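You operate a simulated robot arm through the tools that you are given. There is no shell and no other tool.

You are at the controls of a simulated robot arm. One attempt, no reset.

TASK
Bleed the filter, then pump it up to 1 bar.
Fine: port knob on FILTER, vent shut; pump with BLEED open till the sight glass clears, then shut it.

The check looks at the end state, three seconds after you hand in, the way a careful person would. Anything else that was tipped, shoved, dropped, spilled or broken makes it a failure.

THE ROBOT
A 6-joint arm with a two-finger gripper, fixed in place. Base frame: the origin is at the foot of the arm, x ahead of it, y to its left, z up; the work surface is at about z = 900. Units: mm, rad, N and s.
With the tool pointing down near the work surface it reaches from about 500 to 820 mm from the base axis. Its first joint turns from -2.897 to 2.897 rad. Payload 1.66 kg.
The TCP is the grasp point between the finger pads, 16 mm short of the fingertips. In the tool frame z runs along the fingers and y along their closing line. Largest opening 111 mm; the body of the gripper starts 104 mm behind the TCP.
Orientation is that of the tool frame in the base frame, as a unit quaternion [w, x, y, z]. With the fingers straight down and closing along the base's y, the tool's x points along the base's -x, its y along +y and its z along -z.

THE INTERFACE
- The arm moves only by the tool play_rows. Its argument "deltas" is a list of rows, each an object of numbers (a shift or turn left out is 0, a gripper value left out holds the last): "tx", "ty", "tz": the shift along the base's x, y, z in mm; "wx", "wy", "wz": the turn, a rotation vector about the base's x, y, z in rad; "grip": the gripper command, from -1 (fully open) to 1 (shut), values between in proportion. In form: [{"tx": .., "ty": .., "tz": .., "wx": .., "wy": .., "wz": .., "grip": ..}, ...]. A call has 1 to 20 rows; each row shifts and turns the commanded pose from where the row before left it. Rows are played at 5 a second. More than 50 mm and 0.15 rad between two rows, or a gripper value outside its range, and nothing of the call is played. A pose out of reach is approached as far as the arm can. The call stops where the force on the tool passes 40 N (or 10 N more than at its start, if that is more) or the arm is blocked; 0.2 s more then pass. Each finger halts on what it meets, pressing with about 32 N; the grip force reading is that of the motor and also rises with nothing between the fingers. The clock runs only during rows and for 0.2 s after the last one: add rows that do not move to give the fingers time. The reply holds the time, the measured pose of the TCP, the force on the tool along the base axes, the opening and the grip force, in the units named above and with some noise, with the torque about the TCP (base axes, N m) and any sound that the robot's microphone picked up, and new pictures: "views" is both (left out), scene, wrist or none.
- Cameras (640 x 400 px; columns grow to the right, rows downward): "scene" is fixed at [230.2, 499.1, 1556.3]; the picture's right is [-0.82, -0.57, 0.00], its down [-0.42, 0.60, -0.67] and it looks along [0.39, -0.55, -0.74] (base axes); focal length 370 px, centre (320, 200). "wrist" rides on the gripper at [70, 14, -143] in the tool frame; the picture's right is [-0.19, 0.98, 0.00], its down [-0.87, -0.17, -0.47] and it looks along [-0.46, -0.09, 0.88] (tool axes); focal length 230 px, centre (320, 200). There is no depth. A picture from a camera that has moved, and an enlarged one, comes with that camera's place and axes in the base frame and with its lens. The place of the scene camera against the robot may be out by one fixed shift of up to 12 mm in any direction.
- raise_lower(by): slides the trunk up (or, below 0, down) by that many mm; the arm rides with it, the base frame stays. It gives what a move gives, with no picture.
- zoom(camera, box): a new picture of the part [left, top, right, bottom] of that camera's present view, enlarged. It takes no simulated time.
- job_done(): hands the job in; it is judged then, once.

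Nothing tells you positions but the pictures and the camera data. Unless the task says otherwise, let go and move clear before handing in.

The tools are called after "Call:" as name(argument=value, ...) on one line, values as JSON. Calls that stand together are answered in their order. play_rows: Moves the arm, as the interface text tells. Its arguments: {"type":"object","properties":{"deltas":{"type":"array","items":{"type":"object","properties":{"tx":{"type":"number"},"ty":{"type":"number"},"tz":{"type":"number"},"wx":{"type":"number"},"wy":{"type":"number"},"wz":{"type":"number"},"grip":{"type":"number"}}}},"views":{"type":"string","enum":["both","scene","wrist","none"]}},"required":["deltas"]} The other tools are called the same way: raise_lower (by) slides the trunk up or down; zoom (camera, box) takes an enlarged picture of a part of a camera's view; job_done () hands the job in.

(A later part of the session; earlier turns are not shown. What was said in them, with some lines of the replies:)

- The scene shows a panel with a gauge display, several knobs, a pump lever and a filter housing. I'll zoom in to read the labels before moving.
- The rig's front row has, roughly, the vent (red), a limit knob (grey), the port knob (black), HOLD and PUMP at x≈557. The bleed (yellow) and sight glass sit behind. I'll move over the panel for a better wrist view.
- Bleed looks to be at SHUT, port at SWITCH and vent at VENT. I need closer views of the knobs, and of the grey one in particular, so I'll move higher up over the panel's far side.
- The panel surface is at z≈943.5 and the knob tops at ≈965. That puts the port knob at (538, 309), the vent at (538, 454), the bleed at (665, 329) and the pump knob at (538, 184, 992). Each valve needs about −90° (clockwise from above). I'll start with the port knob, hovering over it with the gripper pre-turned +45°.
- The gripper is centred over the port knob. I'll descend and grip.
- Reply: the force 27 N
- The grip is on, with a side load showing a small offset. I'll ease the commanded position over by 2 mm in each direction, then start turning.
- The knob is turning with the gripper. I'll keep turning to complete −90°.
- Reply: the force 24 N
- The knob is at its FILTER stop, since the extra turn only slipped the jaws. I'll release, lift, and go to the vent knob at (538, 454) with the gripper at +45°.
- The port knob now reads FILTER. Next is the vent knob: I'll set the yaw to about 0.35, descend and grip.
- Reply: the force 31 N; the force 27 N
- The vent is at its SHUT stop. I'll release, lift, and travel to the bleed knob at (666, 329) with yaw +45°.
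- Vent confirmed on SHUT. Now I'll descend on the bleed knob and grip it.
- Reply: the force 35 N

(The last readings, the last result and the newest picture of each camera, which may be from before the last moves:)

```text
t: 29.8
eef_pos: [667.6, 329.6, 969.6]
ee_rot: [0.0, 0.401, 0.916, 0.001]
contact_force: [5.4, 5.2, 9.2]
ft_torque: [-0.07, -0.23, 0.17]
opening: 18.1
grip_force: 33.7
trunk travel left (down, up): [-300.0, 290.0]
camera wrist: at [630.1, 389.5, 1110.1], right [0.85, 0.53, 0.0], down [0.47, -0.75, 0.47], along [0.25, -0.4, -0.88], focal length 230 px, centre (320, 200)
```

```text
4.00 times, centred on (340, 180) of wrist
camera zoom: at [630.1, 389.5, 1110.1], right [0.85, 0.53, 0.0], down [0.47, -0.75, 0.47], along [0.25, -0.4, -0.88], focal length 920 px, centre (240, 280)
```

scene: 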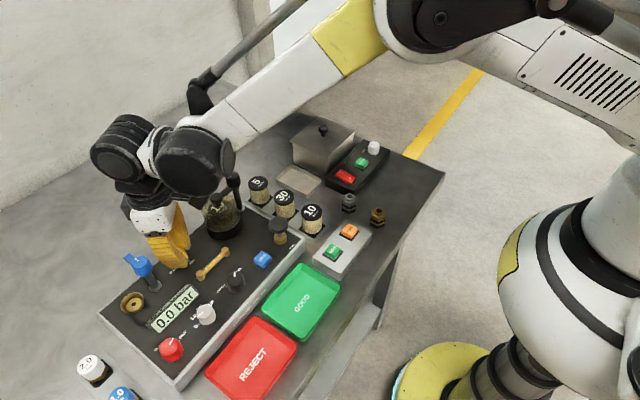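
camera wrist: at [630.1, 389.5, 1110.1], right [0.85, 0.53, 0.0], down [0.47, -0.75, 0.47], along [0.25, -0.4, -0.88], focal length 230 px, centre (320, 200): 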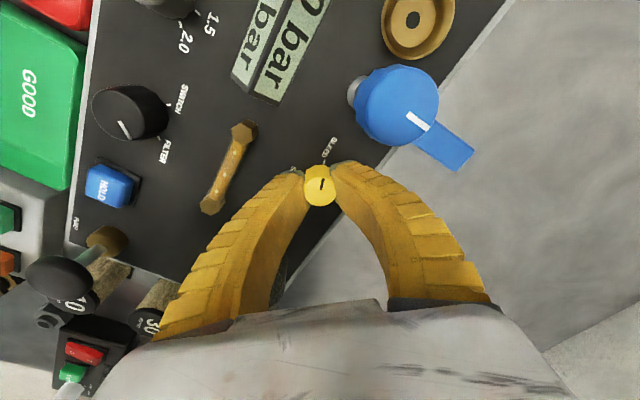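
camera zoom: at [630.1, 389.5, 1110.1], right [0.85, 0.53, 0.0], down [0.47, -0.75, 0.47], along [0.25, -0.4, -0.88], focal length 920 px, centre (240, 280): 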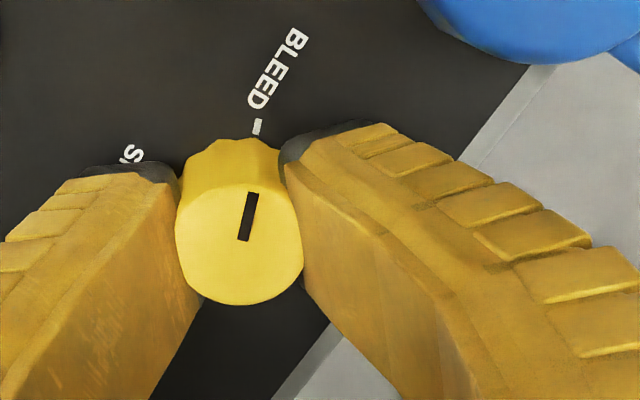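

Call:
play_rows(deltas=[{"wz": -0.08}, {}, {"grip": 0.2}, {}, {"tz": 40}, {"tz": 40}, {"tz": 45, "wz": 0.13}, {"tx": -30, "wz": 0.13}, {"tx": -40, "wz": 0.13}, {"tx": -40, "wz": 0.13}, {"tx": -19, "ty": -20, "wz": 0.13, "grip": 1}, {"ty": -40, "wz": 0.13}, {"ty": -40, "wz": 0.13}, {"ty": -40}, {"ty": -5.8}, {}, {}])

Call:
zoom(camera="scene", box=[130, 220, 250, 310])

Call:
zoom(camera="wrist", box=[240, 100, 400, 200])

```text
t: 33.4
eef_pos: [538.6, 183.2, 1093.9]
ee_rot: [-0.001, -0.004, 1.0, 0.0]
contact_force: [0.1, -0.2, -0.3]
ft_torque: [-0.02, 0.0, -0.02]
opening: 0.0
grip_force: 29.1
trunk travel left (down, up): [-300.0, 290.0]
camera wrist: at [469.0, 196.9, 1235.1], right [0.18, 0.98, 0.0], down [0.87, -0.16, 0.47], along [0.46, -0.09, -0.88], focal length 230 px, centre (320, 200)
```

scene: 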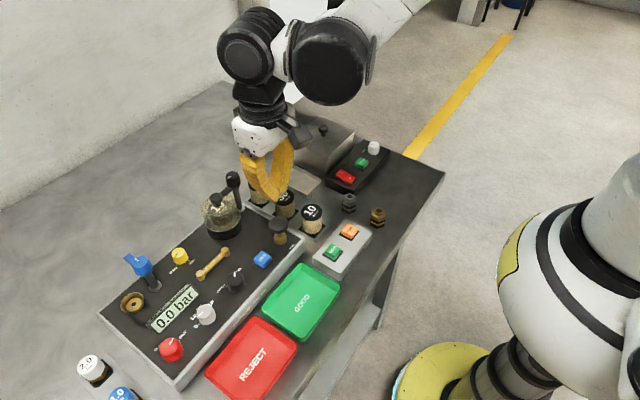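
wrist: 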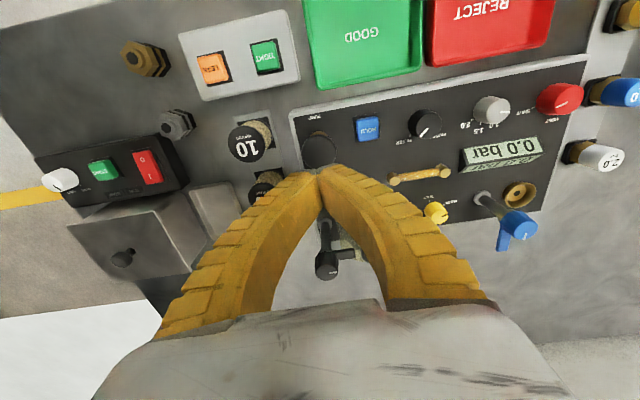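

```text
4.44 times, centred on (190, 265) of scene
camera zoom: at [230.2, 499.1, 1556.3], right [-0.82, -0.57, 0.0], down [-0.42, 0.6, -0.67], along [0.39, -0.55, -0.74], focal length 1643 px, centre (898, -89)
```

zoom: 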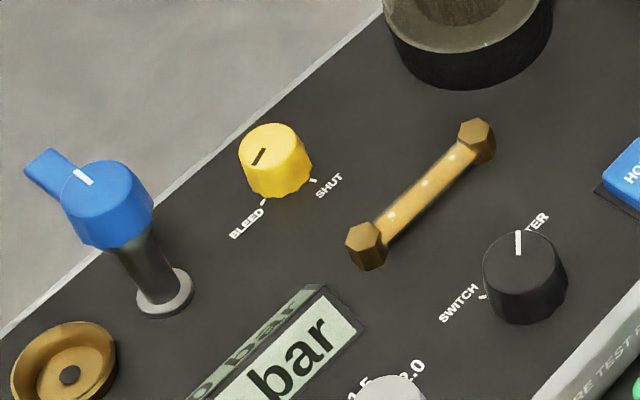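

```text
4.00 times, centred on (320, 150) of wrist
camera zoom: at [469.0, 196.9, 1235.1], right [0.18, 0.98, 0.0], down [0.87, -0.16, 0.47], along [0.46, -0.09, -0.88], focal length 920 px, centre (320, 400)
```

zoom: 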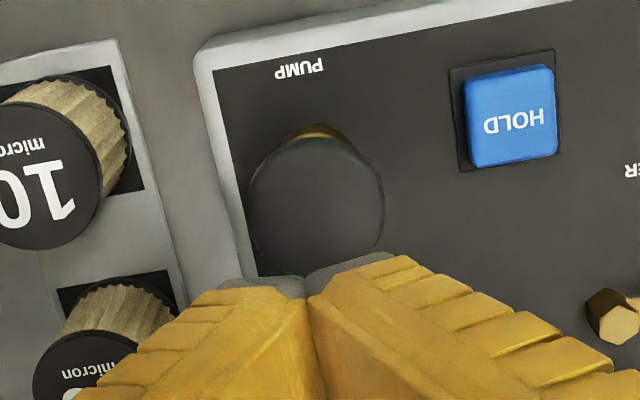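

BLEED is open and the fingers are centred over the pump knob. First I'll probe a single gentle stroke.

Call:
play_rows(deltas=[{"tz": -35}, {"tz": -35}, {"tz": -12}, {"tz": -8}, {"tz": -8}, {"tz": -8}, {}])

Call:
zoom(camera="scene", box=[140, 200, 300, 340])

```text
t: 35.0
eef_pos: [538.0, 182.9, 986.9]
ee_rot: [0.0, -0.004, 1.0, 0.0]
contact_force: [3.0, 1.9, 12.6]
ft_torque: [-0.02, -0.06, -0.04]
opening: 6.0
grip_force: 29.2
trunk travel left (down, up): [-300.0, 290.0]
camera wrist: at [468.0, 196.1, 1128.7], right [0.18, 0.98, 0.0], down [0.87, -0.16, 0.47], along [0.46, -0.09, -0.88], focal length 230 px, centre (320, 200)
```

scene: 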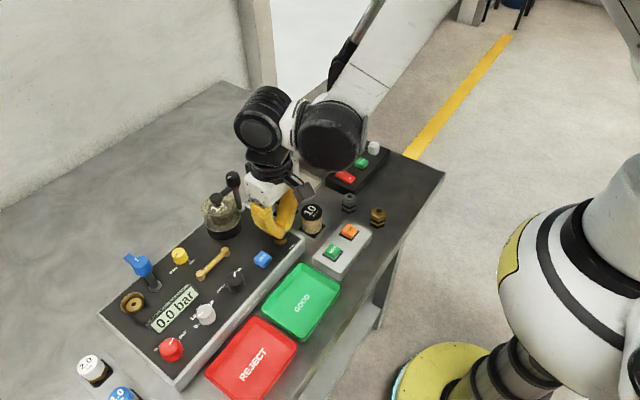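
wrist: 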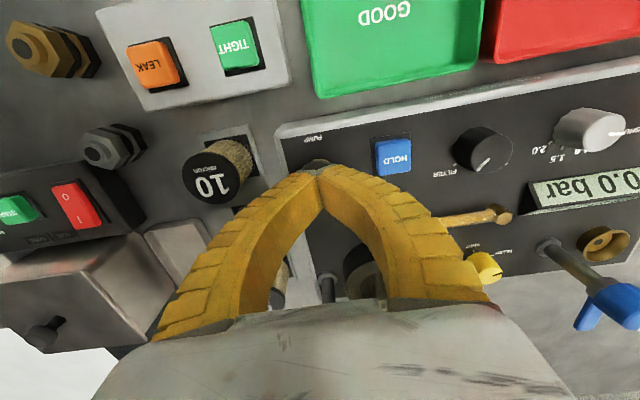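

```text
2.86 times, centred on (220, 270) of scene
camera zoom: at [230.2, 499.1, 1556.3], right [-0.82, -0.57, 0.0], down [-0.42, 0.6, -0.67], along [0.39, -0.55, -0.74], focal length 1056 px, centre (606, 0)
```

zoom: 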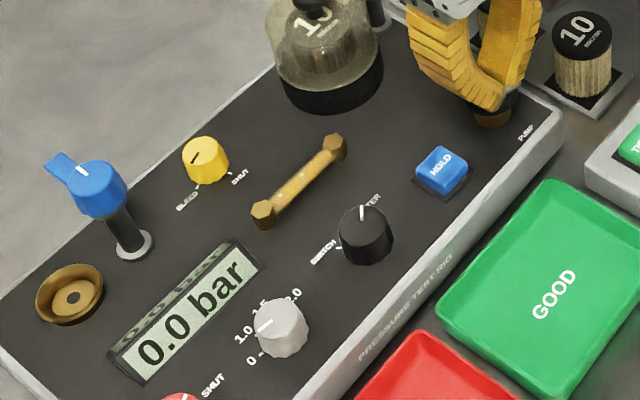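

Call:
play_rows(deltas=[{"tz": -5}, {"tz": -5}, {}], views="none")

Call:
zoom(camera="wrist", box=[240, 100, 400, 200])

Call:
zoom(camera="scene", box=[240, 180, 340, 260])

```text
t: 35.8
eef_pos: [537.7, 182.8, 977.3]
ee_rot: [0.001, -0.005, 1.0, 0.0]
contact_force: [4.0, -0.9, 31.5]
ft_torque: [-0.01, 0.0, 0.01]
opening: 6.3
grip_force: 27.2
trunk travel left (down, up): [-300.0, 290.0]
```

```text
4.00 times, centred on (320, 150) of wrist
camera zoom: at [467.5, 195.8, 1119.6], right [0.18, 0.98, 0.0], down [0.87, -0.16, 0.47], along [0.47, -0.09, -0.88], focal length 920 px, centre (320, 400)
```

zoom: 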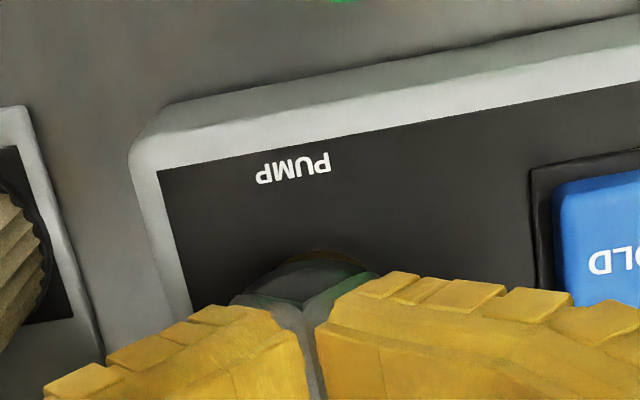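

```text
5.00 times, centred on (290, 220) of scene
camera zoom: at [230.2, 499.1, 1556.3], right [-0.82, -0.57, 0.0], down [-0.42, 0.6, -0.67], along [0.39, -0.55, -0.74], focal length 1849 px, centre (470, 100)
```

zoom: 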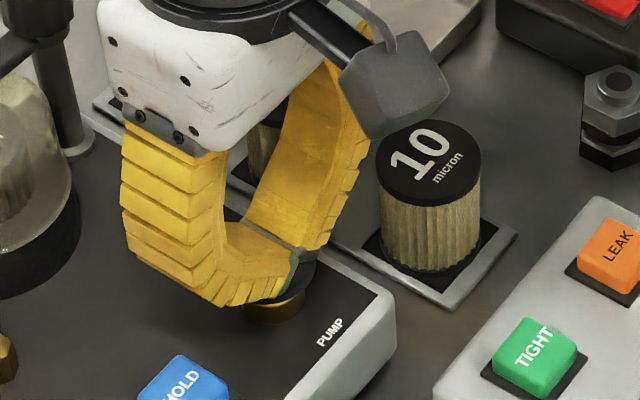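

The stroke bottoms out near TCP z≈977. I'll lift and see whether the pump springs back and the sight glass changes.

Call:
play_rows(deltas=[{"tz": 12}, {"tz": 14}, {"tz": 14}, {}], views="wrist")

Call:
zoom(camera="scene", box=[150, 180, 330, 340])

```text
t: 36.8
eef_pos: [538.9, 183.0, 1018.5]
ee_rot: [0.0, -0.004, 1.0, 0.0]
contact_force: [-1.5, 0.7, 0.3]
ft_torque: [-0.02, 0.01, 0.03]
opening: 0.1
grip_force: 28.9
trunk travel left (down, up): [-300.0, 290.0]
camera wrist: at [469.3, 197.0, 1159.5], right [0.18, 0.98, 0.0], down [0.87, -0.16, 0.47], along [0.46, -0.09, -0.88], focal length 230 px, centre (320, 200)
```

wrist: 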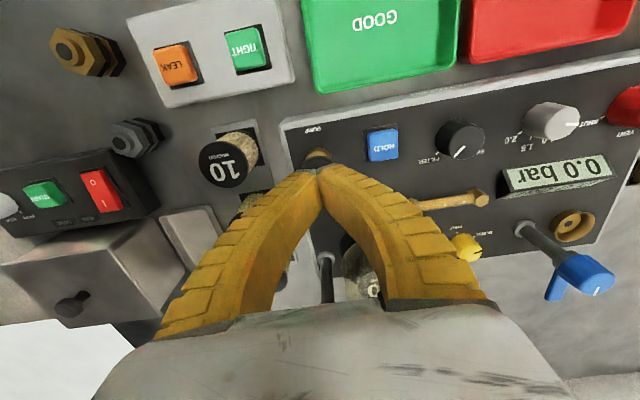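

```text
2.50 times, centred on (240, 260) of scene
camera zoom: at [230.2, 499.1, 1556.3], right [-0.82, -0.57, 0.0], down [-0.42, 0.6, -0.67], along [0.39, -0.55, -0.74], focal length 924 px, centre (520, 50)
```

zoom: 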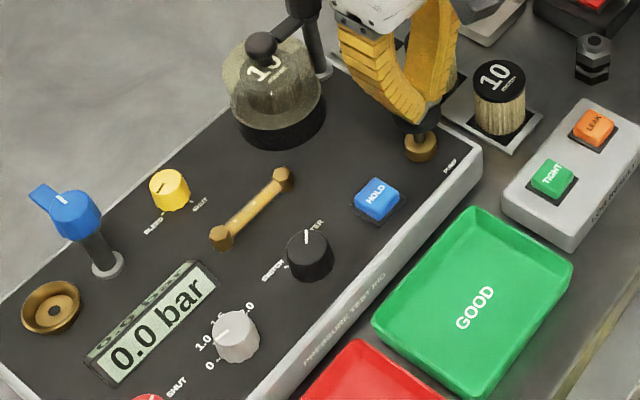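

Call:
zoom(camera="scene", box=[190, 240, 240, 285])

Call:
zoom(camera="wrist", box=[400, 170, 500, 240])

```text
8.89 times, centred on (215, 262) of scene
camera zoom: at [230.2, 499.1, 1556.3], right [-0.82, -0.57, 0.0], down [-0.42, 0.6, -0.67], along [0.39, -0.55, -0.74], focal length 3287 px, centre (1253, -356)
```

zoom: 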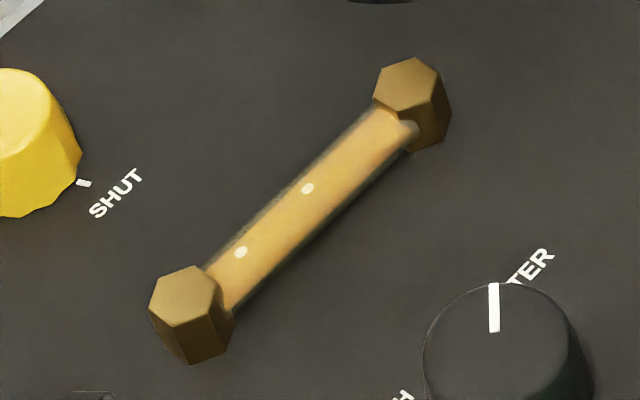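

```text
5.71 times, centred on (450, 205) of wrist
camera zoom: at [469.3, 197.0, 1159.5], right [0.18, 0.98, 0.0], down [0.87, -0.16, 0.47], along [0.46, -0.09, -0.88], focal length 1315 px, centre (-423, 171)
```

zoom: 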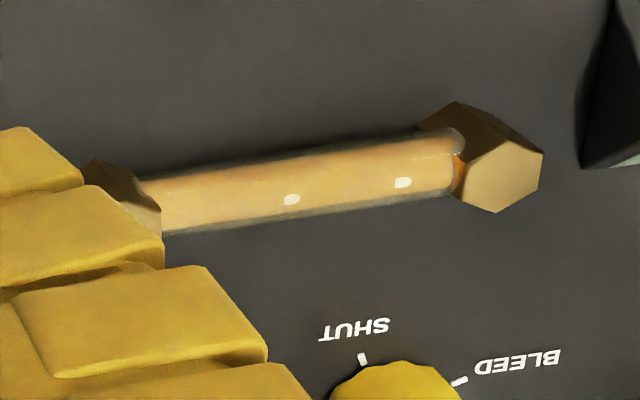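

Bubbles went from three to two, so pumping is working. Next: one more stroke, then check again.

Call:
play_rows(deltas=[{"tz": -14}, {"tz": -14}, {"tz": -12}, {}, {"tz": 14}, {"tz": 14}, {"tz": 12}, {}], views="none")

Call:
zoom(camera="scene", box=[190, 240, 240, 285])

Call:
zoom(camera="scene", box=[150, 180, 330, 340])

```text
t: 38.6
eef_pos: [538.5, 183.8, 1016.9]
ee_rot: [0.0, -0.004, 1.0, 0.001]
contact_force: [0.6, -1.1, -0.1]
ft_torque: [0.03, -0.02, -0.02]
opening: 0.0
grip_force: 28.8
trunk travel left (down, up): [-300.0, 290.0]
```

```text
8.89 times, centred on (215, 262) of scene
camera zoom: at [230.2, 499.1, 1556.3], right [-0.82, -0.57, 0.0], down [-0.42, 0.6, -0.67], along [0.39, -0.55, -0.74], focal length 3287 px, centre (1253, -356)
```

zoom: 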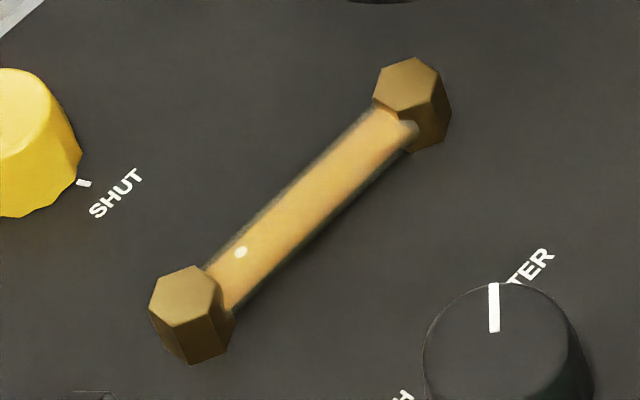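

```text
2.50 times, centred on (240, 260) of scene
camera zoom: at [230.2, 499.1, 1556.3], right [-0.82, -0.57, 0.0], down [-0.42, 0.6, -0.67], along [0.39, -0.55, -0.74], focal length 924 px, centre (520, 50)
```

zoom: 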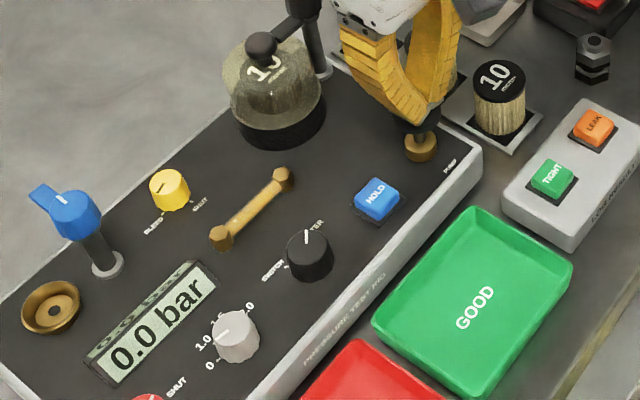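

One bubble is left, so I'll do another stroke.

Call:
play_rows(deltas=[{"tz": -14}, {"tz": -14}, {"tz": -12}, {}, {"tz": 14}, {"tz": 14}, {"tz": 12}, {}], views="none")

Call:
zoom(camera="scene", box=[190, 240, 240, 285])

Call:
zoom(camera="wrist", box=[400, 170, 500, 240])

Call:
zoom(camera="scene", box=[140, 270, 220, 340])

```text
t: 40.4
eef_pos: [538.6, 183.0, 1016.9]
ee_rot: [0.0, -0.004, 1.0, 0.0]
contact_force: [0.9, 0.5, -0.1]
ft_torque: [0.03, -0.02, 0.0]
opening: 0.0
grip_force: 28.7
trunk travel left (down, up): [-300.0, 290.0]
```

```text
8.89 times, centred on (215, 262) of scene
camera zoom: at [230.2, 499.1, 1556.3], right [-0.82, -0.57, 0.0], down [-0.42, 0.6, -0.67], along [0.39, -0.55, -0.74], focal length 3287 px, centre (1253, -356)
```

zoom: 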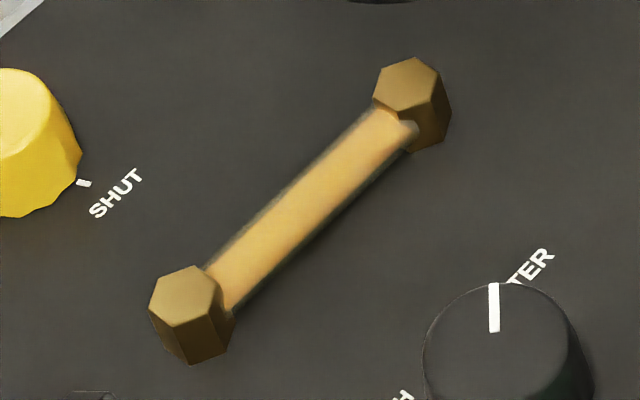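

```text
5.71 times, centred on (450, 205) of wrist
camera zoom: at [468.5, 197.6, 1159.1], right [0.18, 0.98, 0.0], down [0.87, -0.16, 0.47], along [0.46, -0.09, -0.88], focal length 1315 px, centre (-423, 171)
```

zoom: 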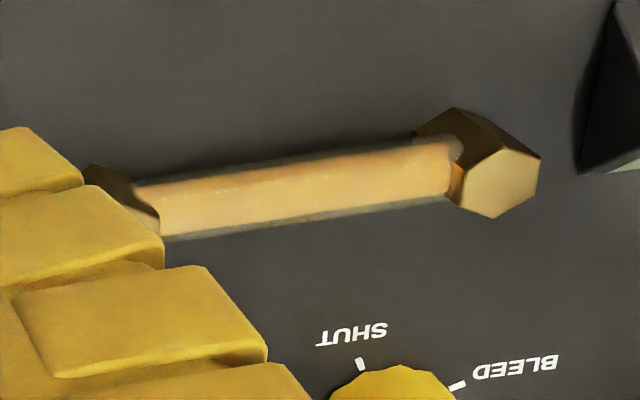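

```text
5.71 times, centred on (180, 305) of scene
camera zoom: at [230.2, 499.1, 1556.3], right [-0.82, -0.57, 0.0], down [-0.42, 0.6, -0.67], along [0.39, -0.55, -0.74], focal length 2113 px, centre (1120, -400)
```

zoom: 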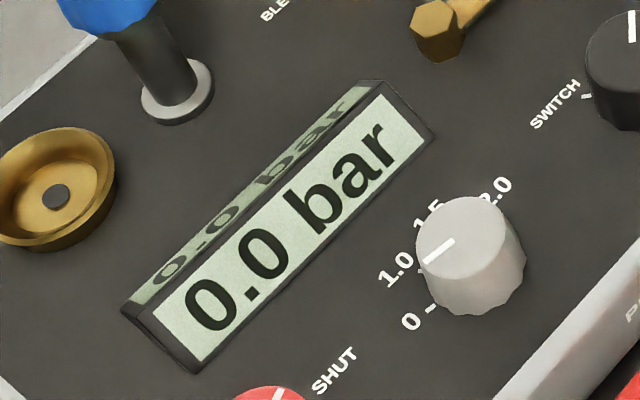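

The sight glass is clear and the gauge reads 0.0. I'll go back to the bleed knob with yaw −45° to shut it.

Call:
play_rows(deltas=[{"tz": 38}, {"tz": 38}, {"ty": 40, "wz": -0.131}, {"ty": 40, "wz": -0.131}, {"ty": 40, "wz": -0.131}, {"ty": 25.5, "tx": 20, "wz": -0.131, "grip": 0.2}, {"tx": 40, "wz": -0.131}, {"tx": 40, "wz": -0.131}, {"tx": 28}, {}, {"tz": -40}, {"tz": -40}, {"tz": -44.5}, {}, {"grip": 1}, {}, {}], views="both")

Call:
zoom(camera="wrist", box=[260, 130, 420, 230])

```text
t: 44.0
eef_pos: [667.5, 328.0, 970.8]
ee_rot: [0.001, 0.379, 0.925, 0.0]
contact_force: [3.2, 3.7, 3.2]
ft_torque: [0.13, 0.09, -0.01]
opening: 18.6
grip_force: 33.9
trunk travel left (down, up): [-300.0, 290.0]
camera wrist: at [627.6, 387.1, 1111.5], right [0.82, 0.57, 0.0], down [0.5, -0.73, 0.47], along [0.27, -0.39, -0.88], focal length 230 px, centre (320, 200)
```

scene: 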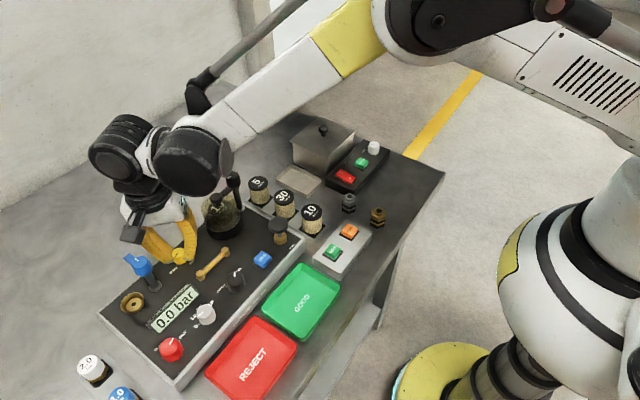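
wrist: 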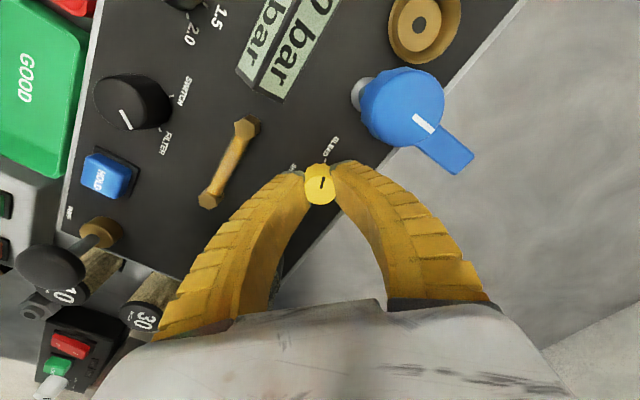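

```text
4.00 times, centred on (340, 180) of wrist
camera zoom: at [627.6, 387.1, 1111.5], right [0.82, 0.57, 0.0], down [0.5, -0.73, 0.47], along [0.27, -0.39, -0.88], focal length 920 px, centre (240, 280)
```

zoom: 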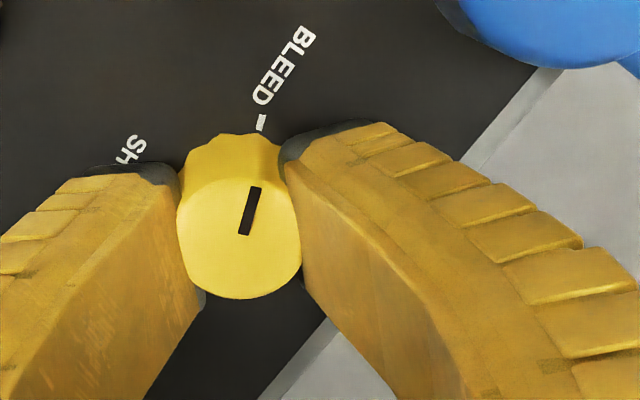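

Good grip with low side load. I'll turn +90° toward SHUT.

Call:
play_rows(deltas=[{"wz": 0.131}, {"wz": 0.131}, {"wz": 0.131}, {"wz": 0.131}, {"wz": 0.131}, {"wz": 0.131}, {}], views="wrist")

Call:
zoom(camera="wrist", box=[260, 130, 420, 230])

```text
t: 45.6
eef_pos: [667.7, 327.4, 970.2]
ee_rot: [0.001, -0.005, 1.0, 0.0]
contact_force: [25.4, 6.9, 19.3]
ft_torque: [0.06, -0.26, -0.05]
opening: 18.8
grip_force: 34.2
trunk travel left (down, up): [-300.0, 290.0]
camera wrist: at [597.8, 341.4, 1110.5], right [0.18, 0.98, 0.0], down [0.87, -0.16, 0.47], along [0.47, -0.08, -0.88], focal length 230 px, centre (320, 200)
```

wrist: 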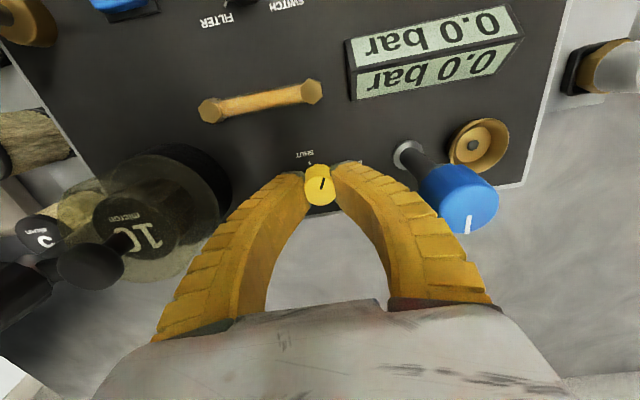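

```text
4.00 times, centred on (340, 180) of wrist
camera zoom: at [597.8, 341.4, 1110.5], right [0.18, 0.98, 0.0], down [0.87, -0.16, 0.47], along [0.47, -0.08, -0.88], focal length 920 px, centre (240, 280)
```

zoom: 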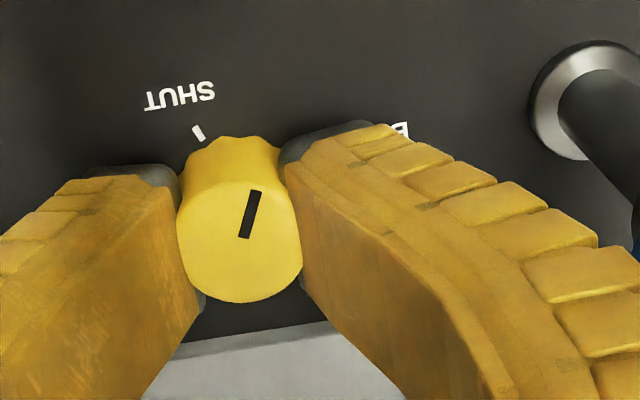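

Call:
play_rows(deltas=[{"tx": 1.5, "wz": 0.131}, {"wz": 0.131}, {"wz": 0.131}, {}, {"wz": 0.131}, {"wz": 0.131}, {"wz": 0.131}, {}], views="wrist")

Call:
zoom(camera="wrist", box=[260, 130, 420, 230])

```text
t: 47.4
eef_pos: [668.1, 327.1, 971.3]
ee_rot: [0.0, -0.387, 0.922, 0.001]
contact_force: [3.4, -0.6, 10.5]
ft_torque: [-0.03, 0.05, -0.23]
opening: 18.8
grip_force: 33.6
trunk travel left (down, up): [-300.0, 290.0]
camera wrist: at [609.2, 288.3, 1111.0], right [-0.57, 0.82, 0.0], down [0.72, 0.5, 0.47], along [0.39, 0.27, -0.88], focal length 230 px, centre (320, 200)
```

wrist: 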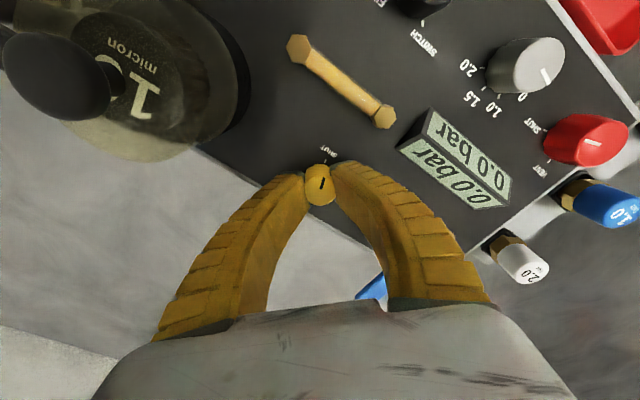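

```text
4.00 times, centred on (340, 180) of wrist
camera zoom: at [609.2, 288.3, 1111.0], right [-0.57, 0.82, 0.0], down [0.72, 0.5, 0.47], along [0.39, 0.27, -0.88], focal length 920 px, centre (240, 280)
```

zoom: 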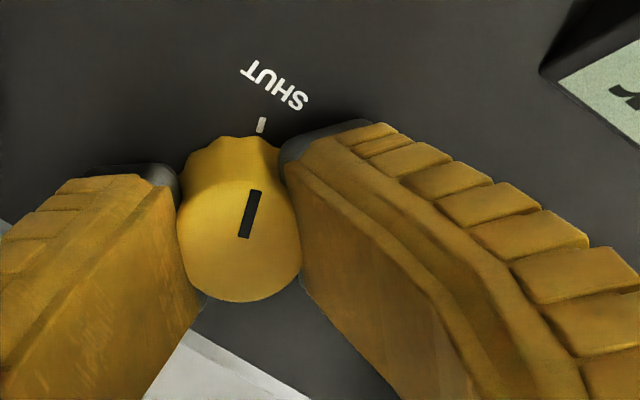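

Call:
play_rows(deltas=[{"wz": 0.1}, {}], views="none")

Call:
zoom(camera="wrist", box=[260, 130, 420, 230])

```text
t: 48.0
eef_pos: [668.6, 328.0, 969.1]
ee_rot: [0.0, -0.434, 0.901, 0.0]
contact_force: [2.0, 0.3, 11.3]
ft_torque: [0.01, -0.05, -0.22]
opening: 18.1
grip_force: 34.1
trunk travel left (down, up): [-300.0, 290.0]
```

```text
4.00 times, centred on (340, 180) of wrist
camera zoom: at [613.5, 282.6, 1111.0], right [-0.65, 0.76, 0.0], down [0.67, 0.57, 0.47], along [0.36, 0.31, -0.88], focal length 920 px, centre (240, 280)
```

zoom: 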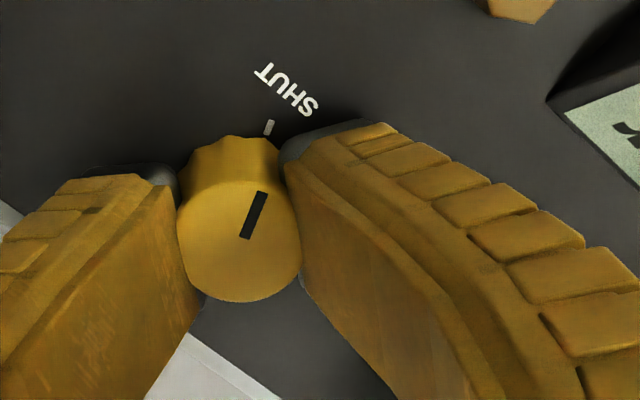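

Bleed is at the SHUT stop. I'll go back to the pump.

Call:
play_rows(deltas=[{"grip": 0.2}, {}, {"tz": 40}, {"tz": 40}, {"tz": 44.5, "wz": -0.1265}, {"tx": -30, "wz": -0.1265}, {"tx": -40, "wz": -0.1265}, {"tx": -40, "wz": -0.1265}, {"tx": -19.5, "ty": -20, "wz": -0.1265, "grip": 1}, {"ty": -40, "wz": -0.1265}, {"ty": -40, "wz": -0.1265}, {"ty": -40}, {"ty": -5.5}, {}, {"tz": -38}, {"tz": -38}, {}])

Call:
zoom(camera="scene", box=[140, 230, 260, 340])

```text
t: 51.6
eef_pos: [536.9, 183.1, 1018.1]
ee_rot: [0.0, -0.003, 1.0, 0.0]
contact_force: [0.2, 1.6, -1.0]
ft_torque: [0.0, -0.02, 0.01]
opening: 0.0
grip_force: 28.8
trunk travel left (down, up): [-300.0, 290.0]
camera wrist: at [467.1, 197.3, 1159.6], right [0.18, 0.98, 0.0], down [0.87, -0.16, 0.47], along [0.46, -0.09, -0.88], focal length 230 px, centre (320, 200)
```

scene: 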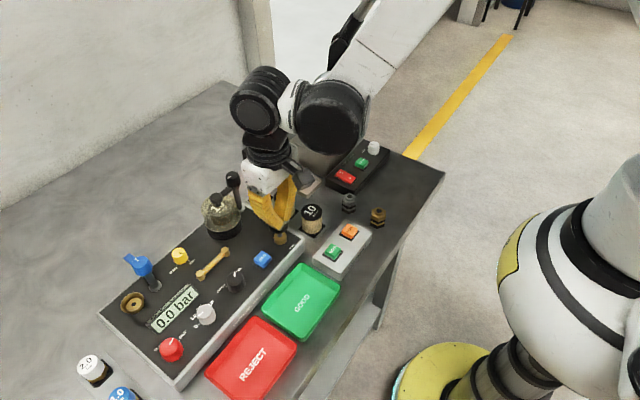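
wrist: 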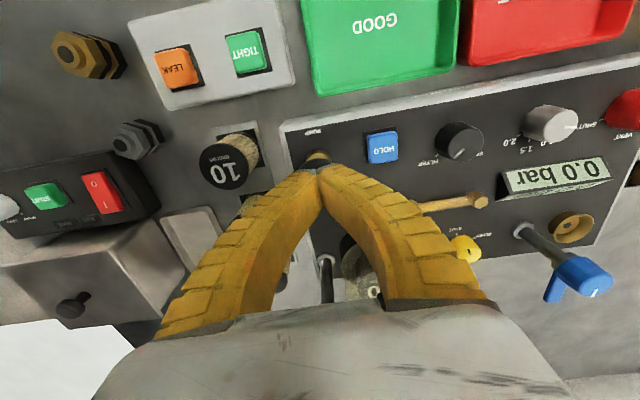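

```text
3.64 times, centred on (200, 285) of scene
camera zoom: at [230.2, 499.1, 1556.3], right [-0.82, -0.57, 0.0], down [-0.42, 0.6, -0.67], along [0.39, -0.55, -0.74], focal length 1345 px, centre (756, -109)
```

zoom: 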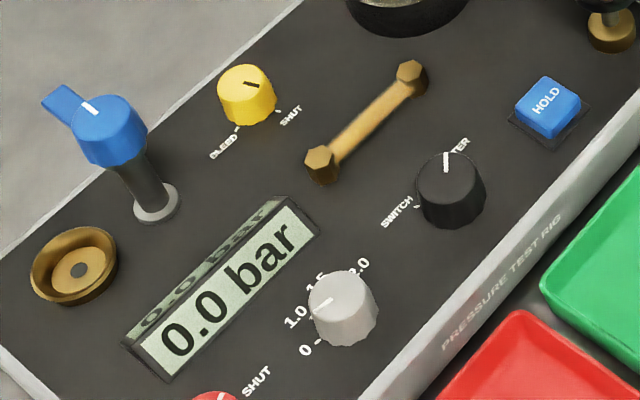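

BLEED is shut, port on FILTER and the sight glass is clear. I'll do one stroke and read the pressure.

Call:
play_rows(deltas=[{"tz": -14}, {"tz": -14}, {"tz": -12}, {}, {"tz": 14}, {"tz": 14}, {"tz": 12}, {}], views="none")

Call:
zoom(camera="scene", box=[140, 230, 260, 340])

```text
t: 53.4
eef_pos: [538.3, 182.9, 1017.4]
ee_rot: [0.0, -0.005, 1.0, 0.0]
contact_force: [0.4, -0.3, -0.9]
ft_torque: [-0.01, 0.01, 0.01]
opening: 0.0
grip_force: 28.2
trunk travel left (down, up): [-300.0, 290.0]
```

```text
3.64 times, centred on (200, 285) of scene
camera zoom: at [230.2, 499.1, 1556.3], right [-0.82, -0.57, 0.0], down [-0.42, 0.6, -0.67], along [0.39, -0.55, -0.74], focal length 1345 px, centre (756, -109)
```

zoom: 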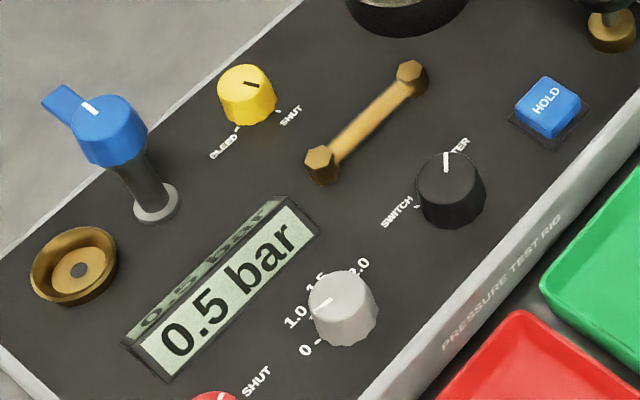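

One stroke gave 0.5 bar, so I'll do one more.

Call:
play_rows(deltas=[{"tz": -14}, {"tz": -14}, {"tz": -12}, {}, {"tz": 14}, {"tz": 14}, {"tz": 12}, {}], views="none")

Call:
zoom(camera="scene", box=[140, 230, 260, 340])

```text
t: 55.2
eef_pos: [540.2, 182.4, 1017.1]
ee_rot: [0.0, -0.005, 1.0, 0.0]
contact_force: [-0.6, -0.5, 0.4]
ft_torque: [0.01, 0.01, 0.0]
opening: 0.1
grip_force: 28.8
trunk travel left (down, up): [-300.0, 290.0]
```

```text
3.64 times, centred on (200, 285) of scene
camera zoom: at [230.2, 499.1, 1556.3], right [-0.82, -0.57, 0.0], down [-0.42, 0.6, -0.67], along [0.39, -0.55, -0.74], focal length 1345 px, centre (756, -109)
```

zoom: 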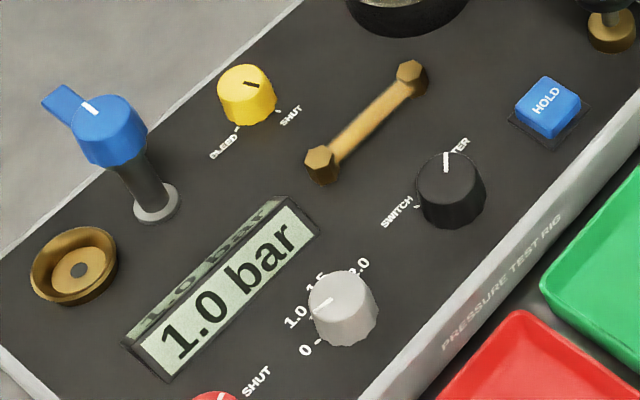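

The gauge reads 1.0 bar. I'll move clear and wait a few seconds to see whether it holds.

Call:
play_rows(deltas=[{"tz": 40}, {"tz": 40}, {"tz": 40}, {"tx": -30, "tz": 30}, {"tx": -30, "tz": 20}, {}, {}, {}, {}, {}, {}, {}, {}, {}, {}, {}, {}, {}, {}, {}])

Call:
zoom(camera="scene", box=[140, 230, 260, 340])

Call:
zoom(camera="scene", box=[130, 160, 330, 360])

```text
t: 59.4
eef_pos: [479.7, 184.9, 1188.3]
ee_rot: [0.001, -0.005, 1.0, 0.001]
contact_force: [-0.5, 0.6, 0.0]
ft_torque: [-0.02, -0.02, -0.01]
opening: 0.0
grip_force: 28.5
trunk travel left (down, up): [-300.0, 290.0]
camera wrist: at [410.6, 198.9, 1329.3], right [0.18, 0.98, 0.0], down [0.87, -0.16, 0.47], along [0.46, -0.09, -0.88], focal length 230 px, centre (320, 200)
```

scene: 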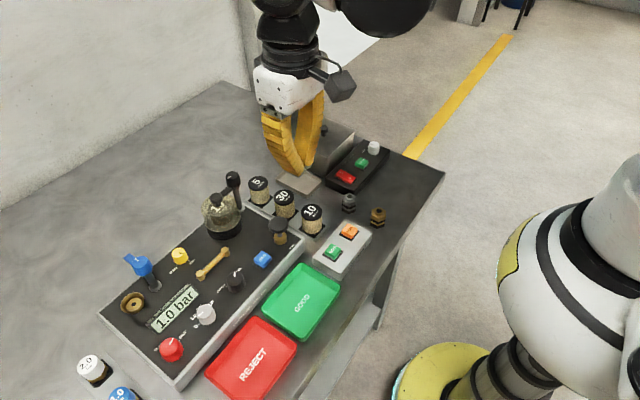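
wrist: 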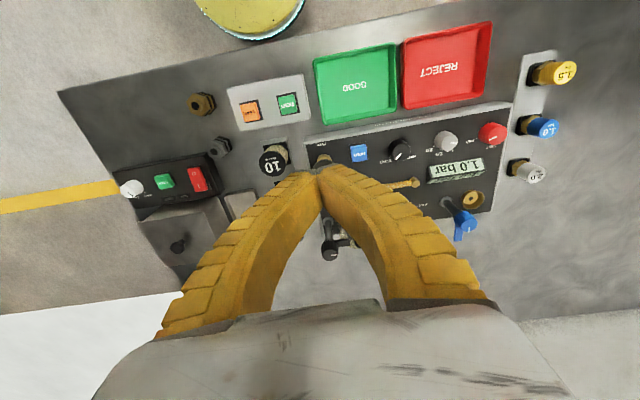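

```text
3.64 times, centred on (200, 285) of scene
camera zoom: at [230.2, 499.1, 1556.3], right [-0.82, -0.57, 0.0], down [-0.42, 0.6, -0.67], along [0.39, -0.55, -0.74], focal length 1345 px, centre (756, -109)
```

zoom: 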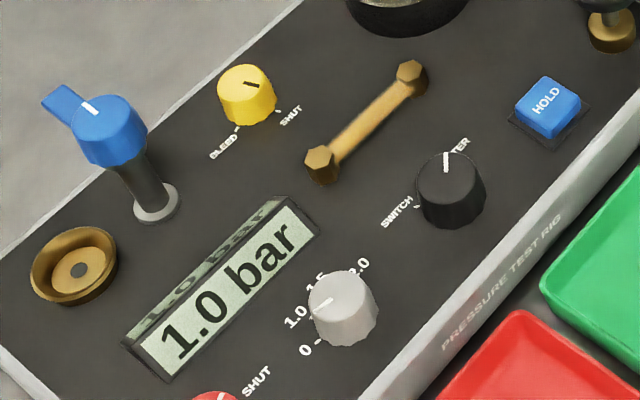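

```text
2.00 times, centred on (230, 260) of scene
camera zoom: at [230.2, 499.1, 1556.3], right [-0.82, -0.57, 0.0], down [-0.42, 0.6, -0.67], along [0.39, -0.55, -0.74], focal length 740 px, centre (500, 80)
```

zoom: 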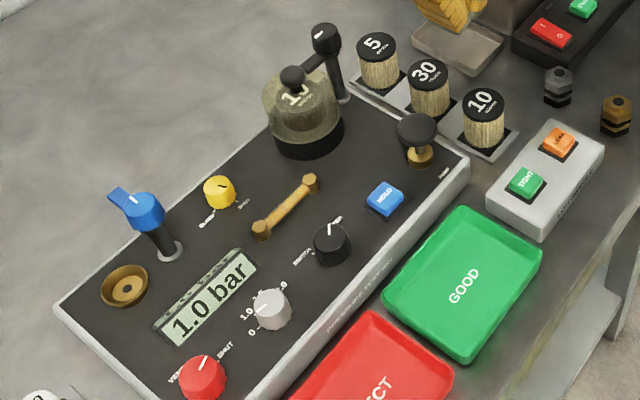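

The gauge is holding 1.0 bar with the sight glass clear, BLEED shut, vent shut and port on FILTER. Nothing else has been disturbed and the arm is clear, so I'm handing in.

Call:
job_done()

```text
The job is handed in.
```

The filter is bled and pumped up to 1.0 bar, and the job is handed in. No result from the check came back.

- **Valves:** the port knob is on FILTER, and the vent and BLEED are both shut. I turned each one until it reached its stop.
- **Bleeding:** with BLEED open, three pump strokes cleared the three bubbles in the sight glass. I shut BLEED before building pressure.
- **Pressure:** two more strokes, about 0.5 bar each, brought the gauge to 1.0 bar. It still read 1.0 bar about four seconds later.

I left the grey pressure knob at 0 and didn't press HOLD. Nothing else in view was moved or tipped, and the arm is clear of the panel.
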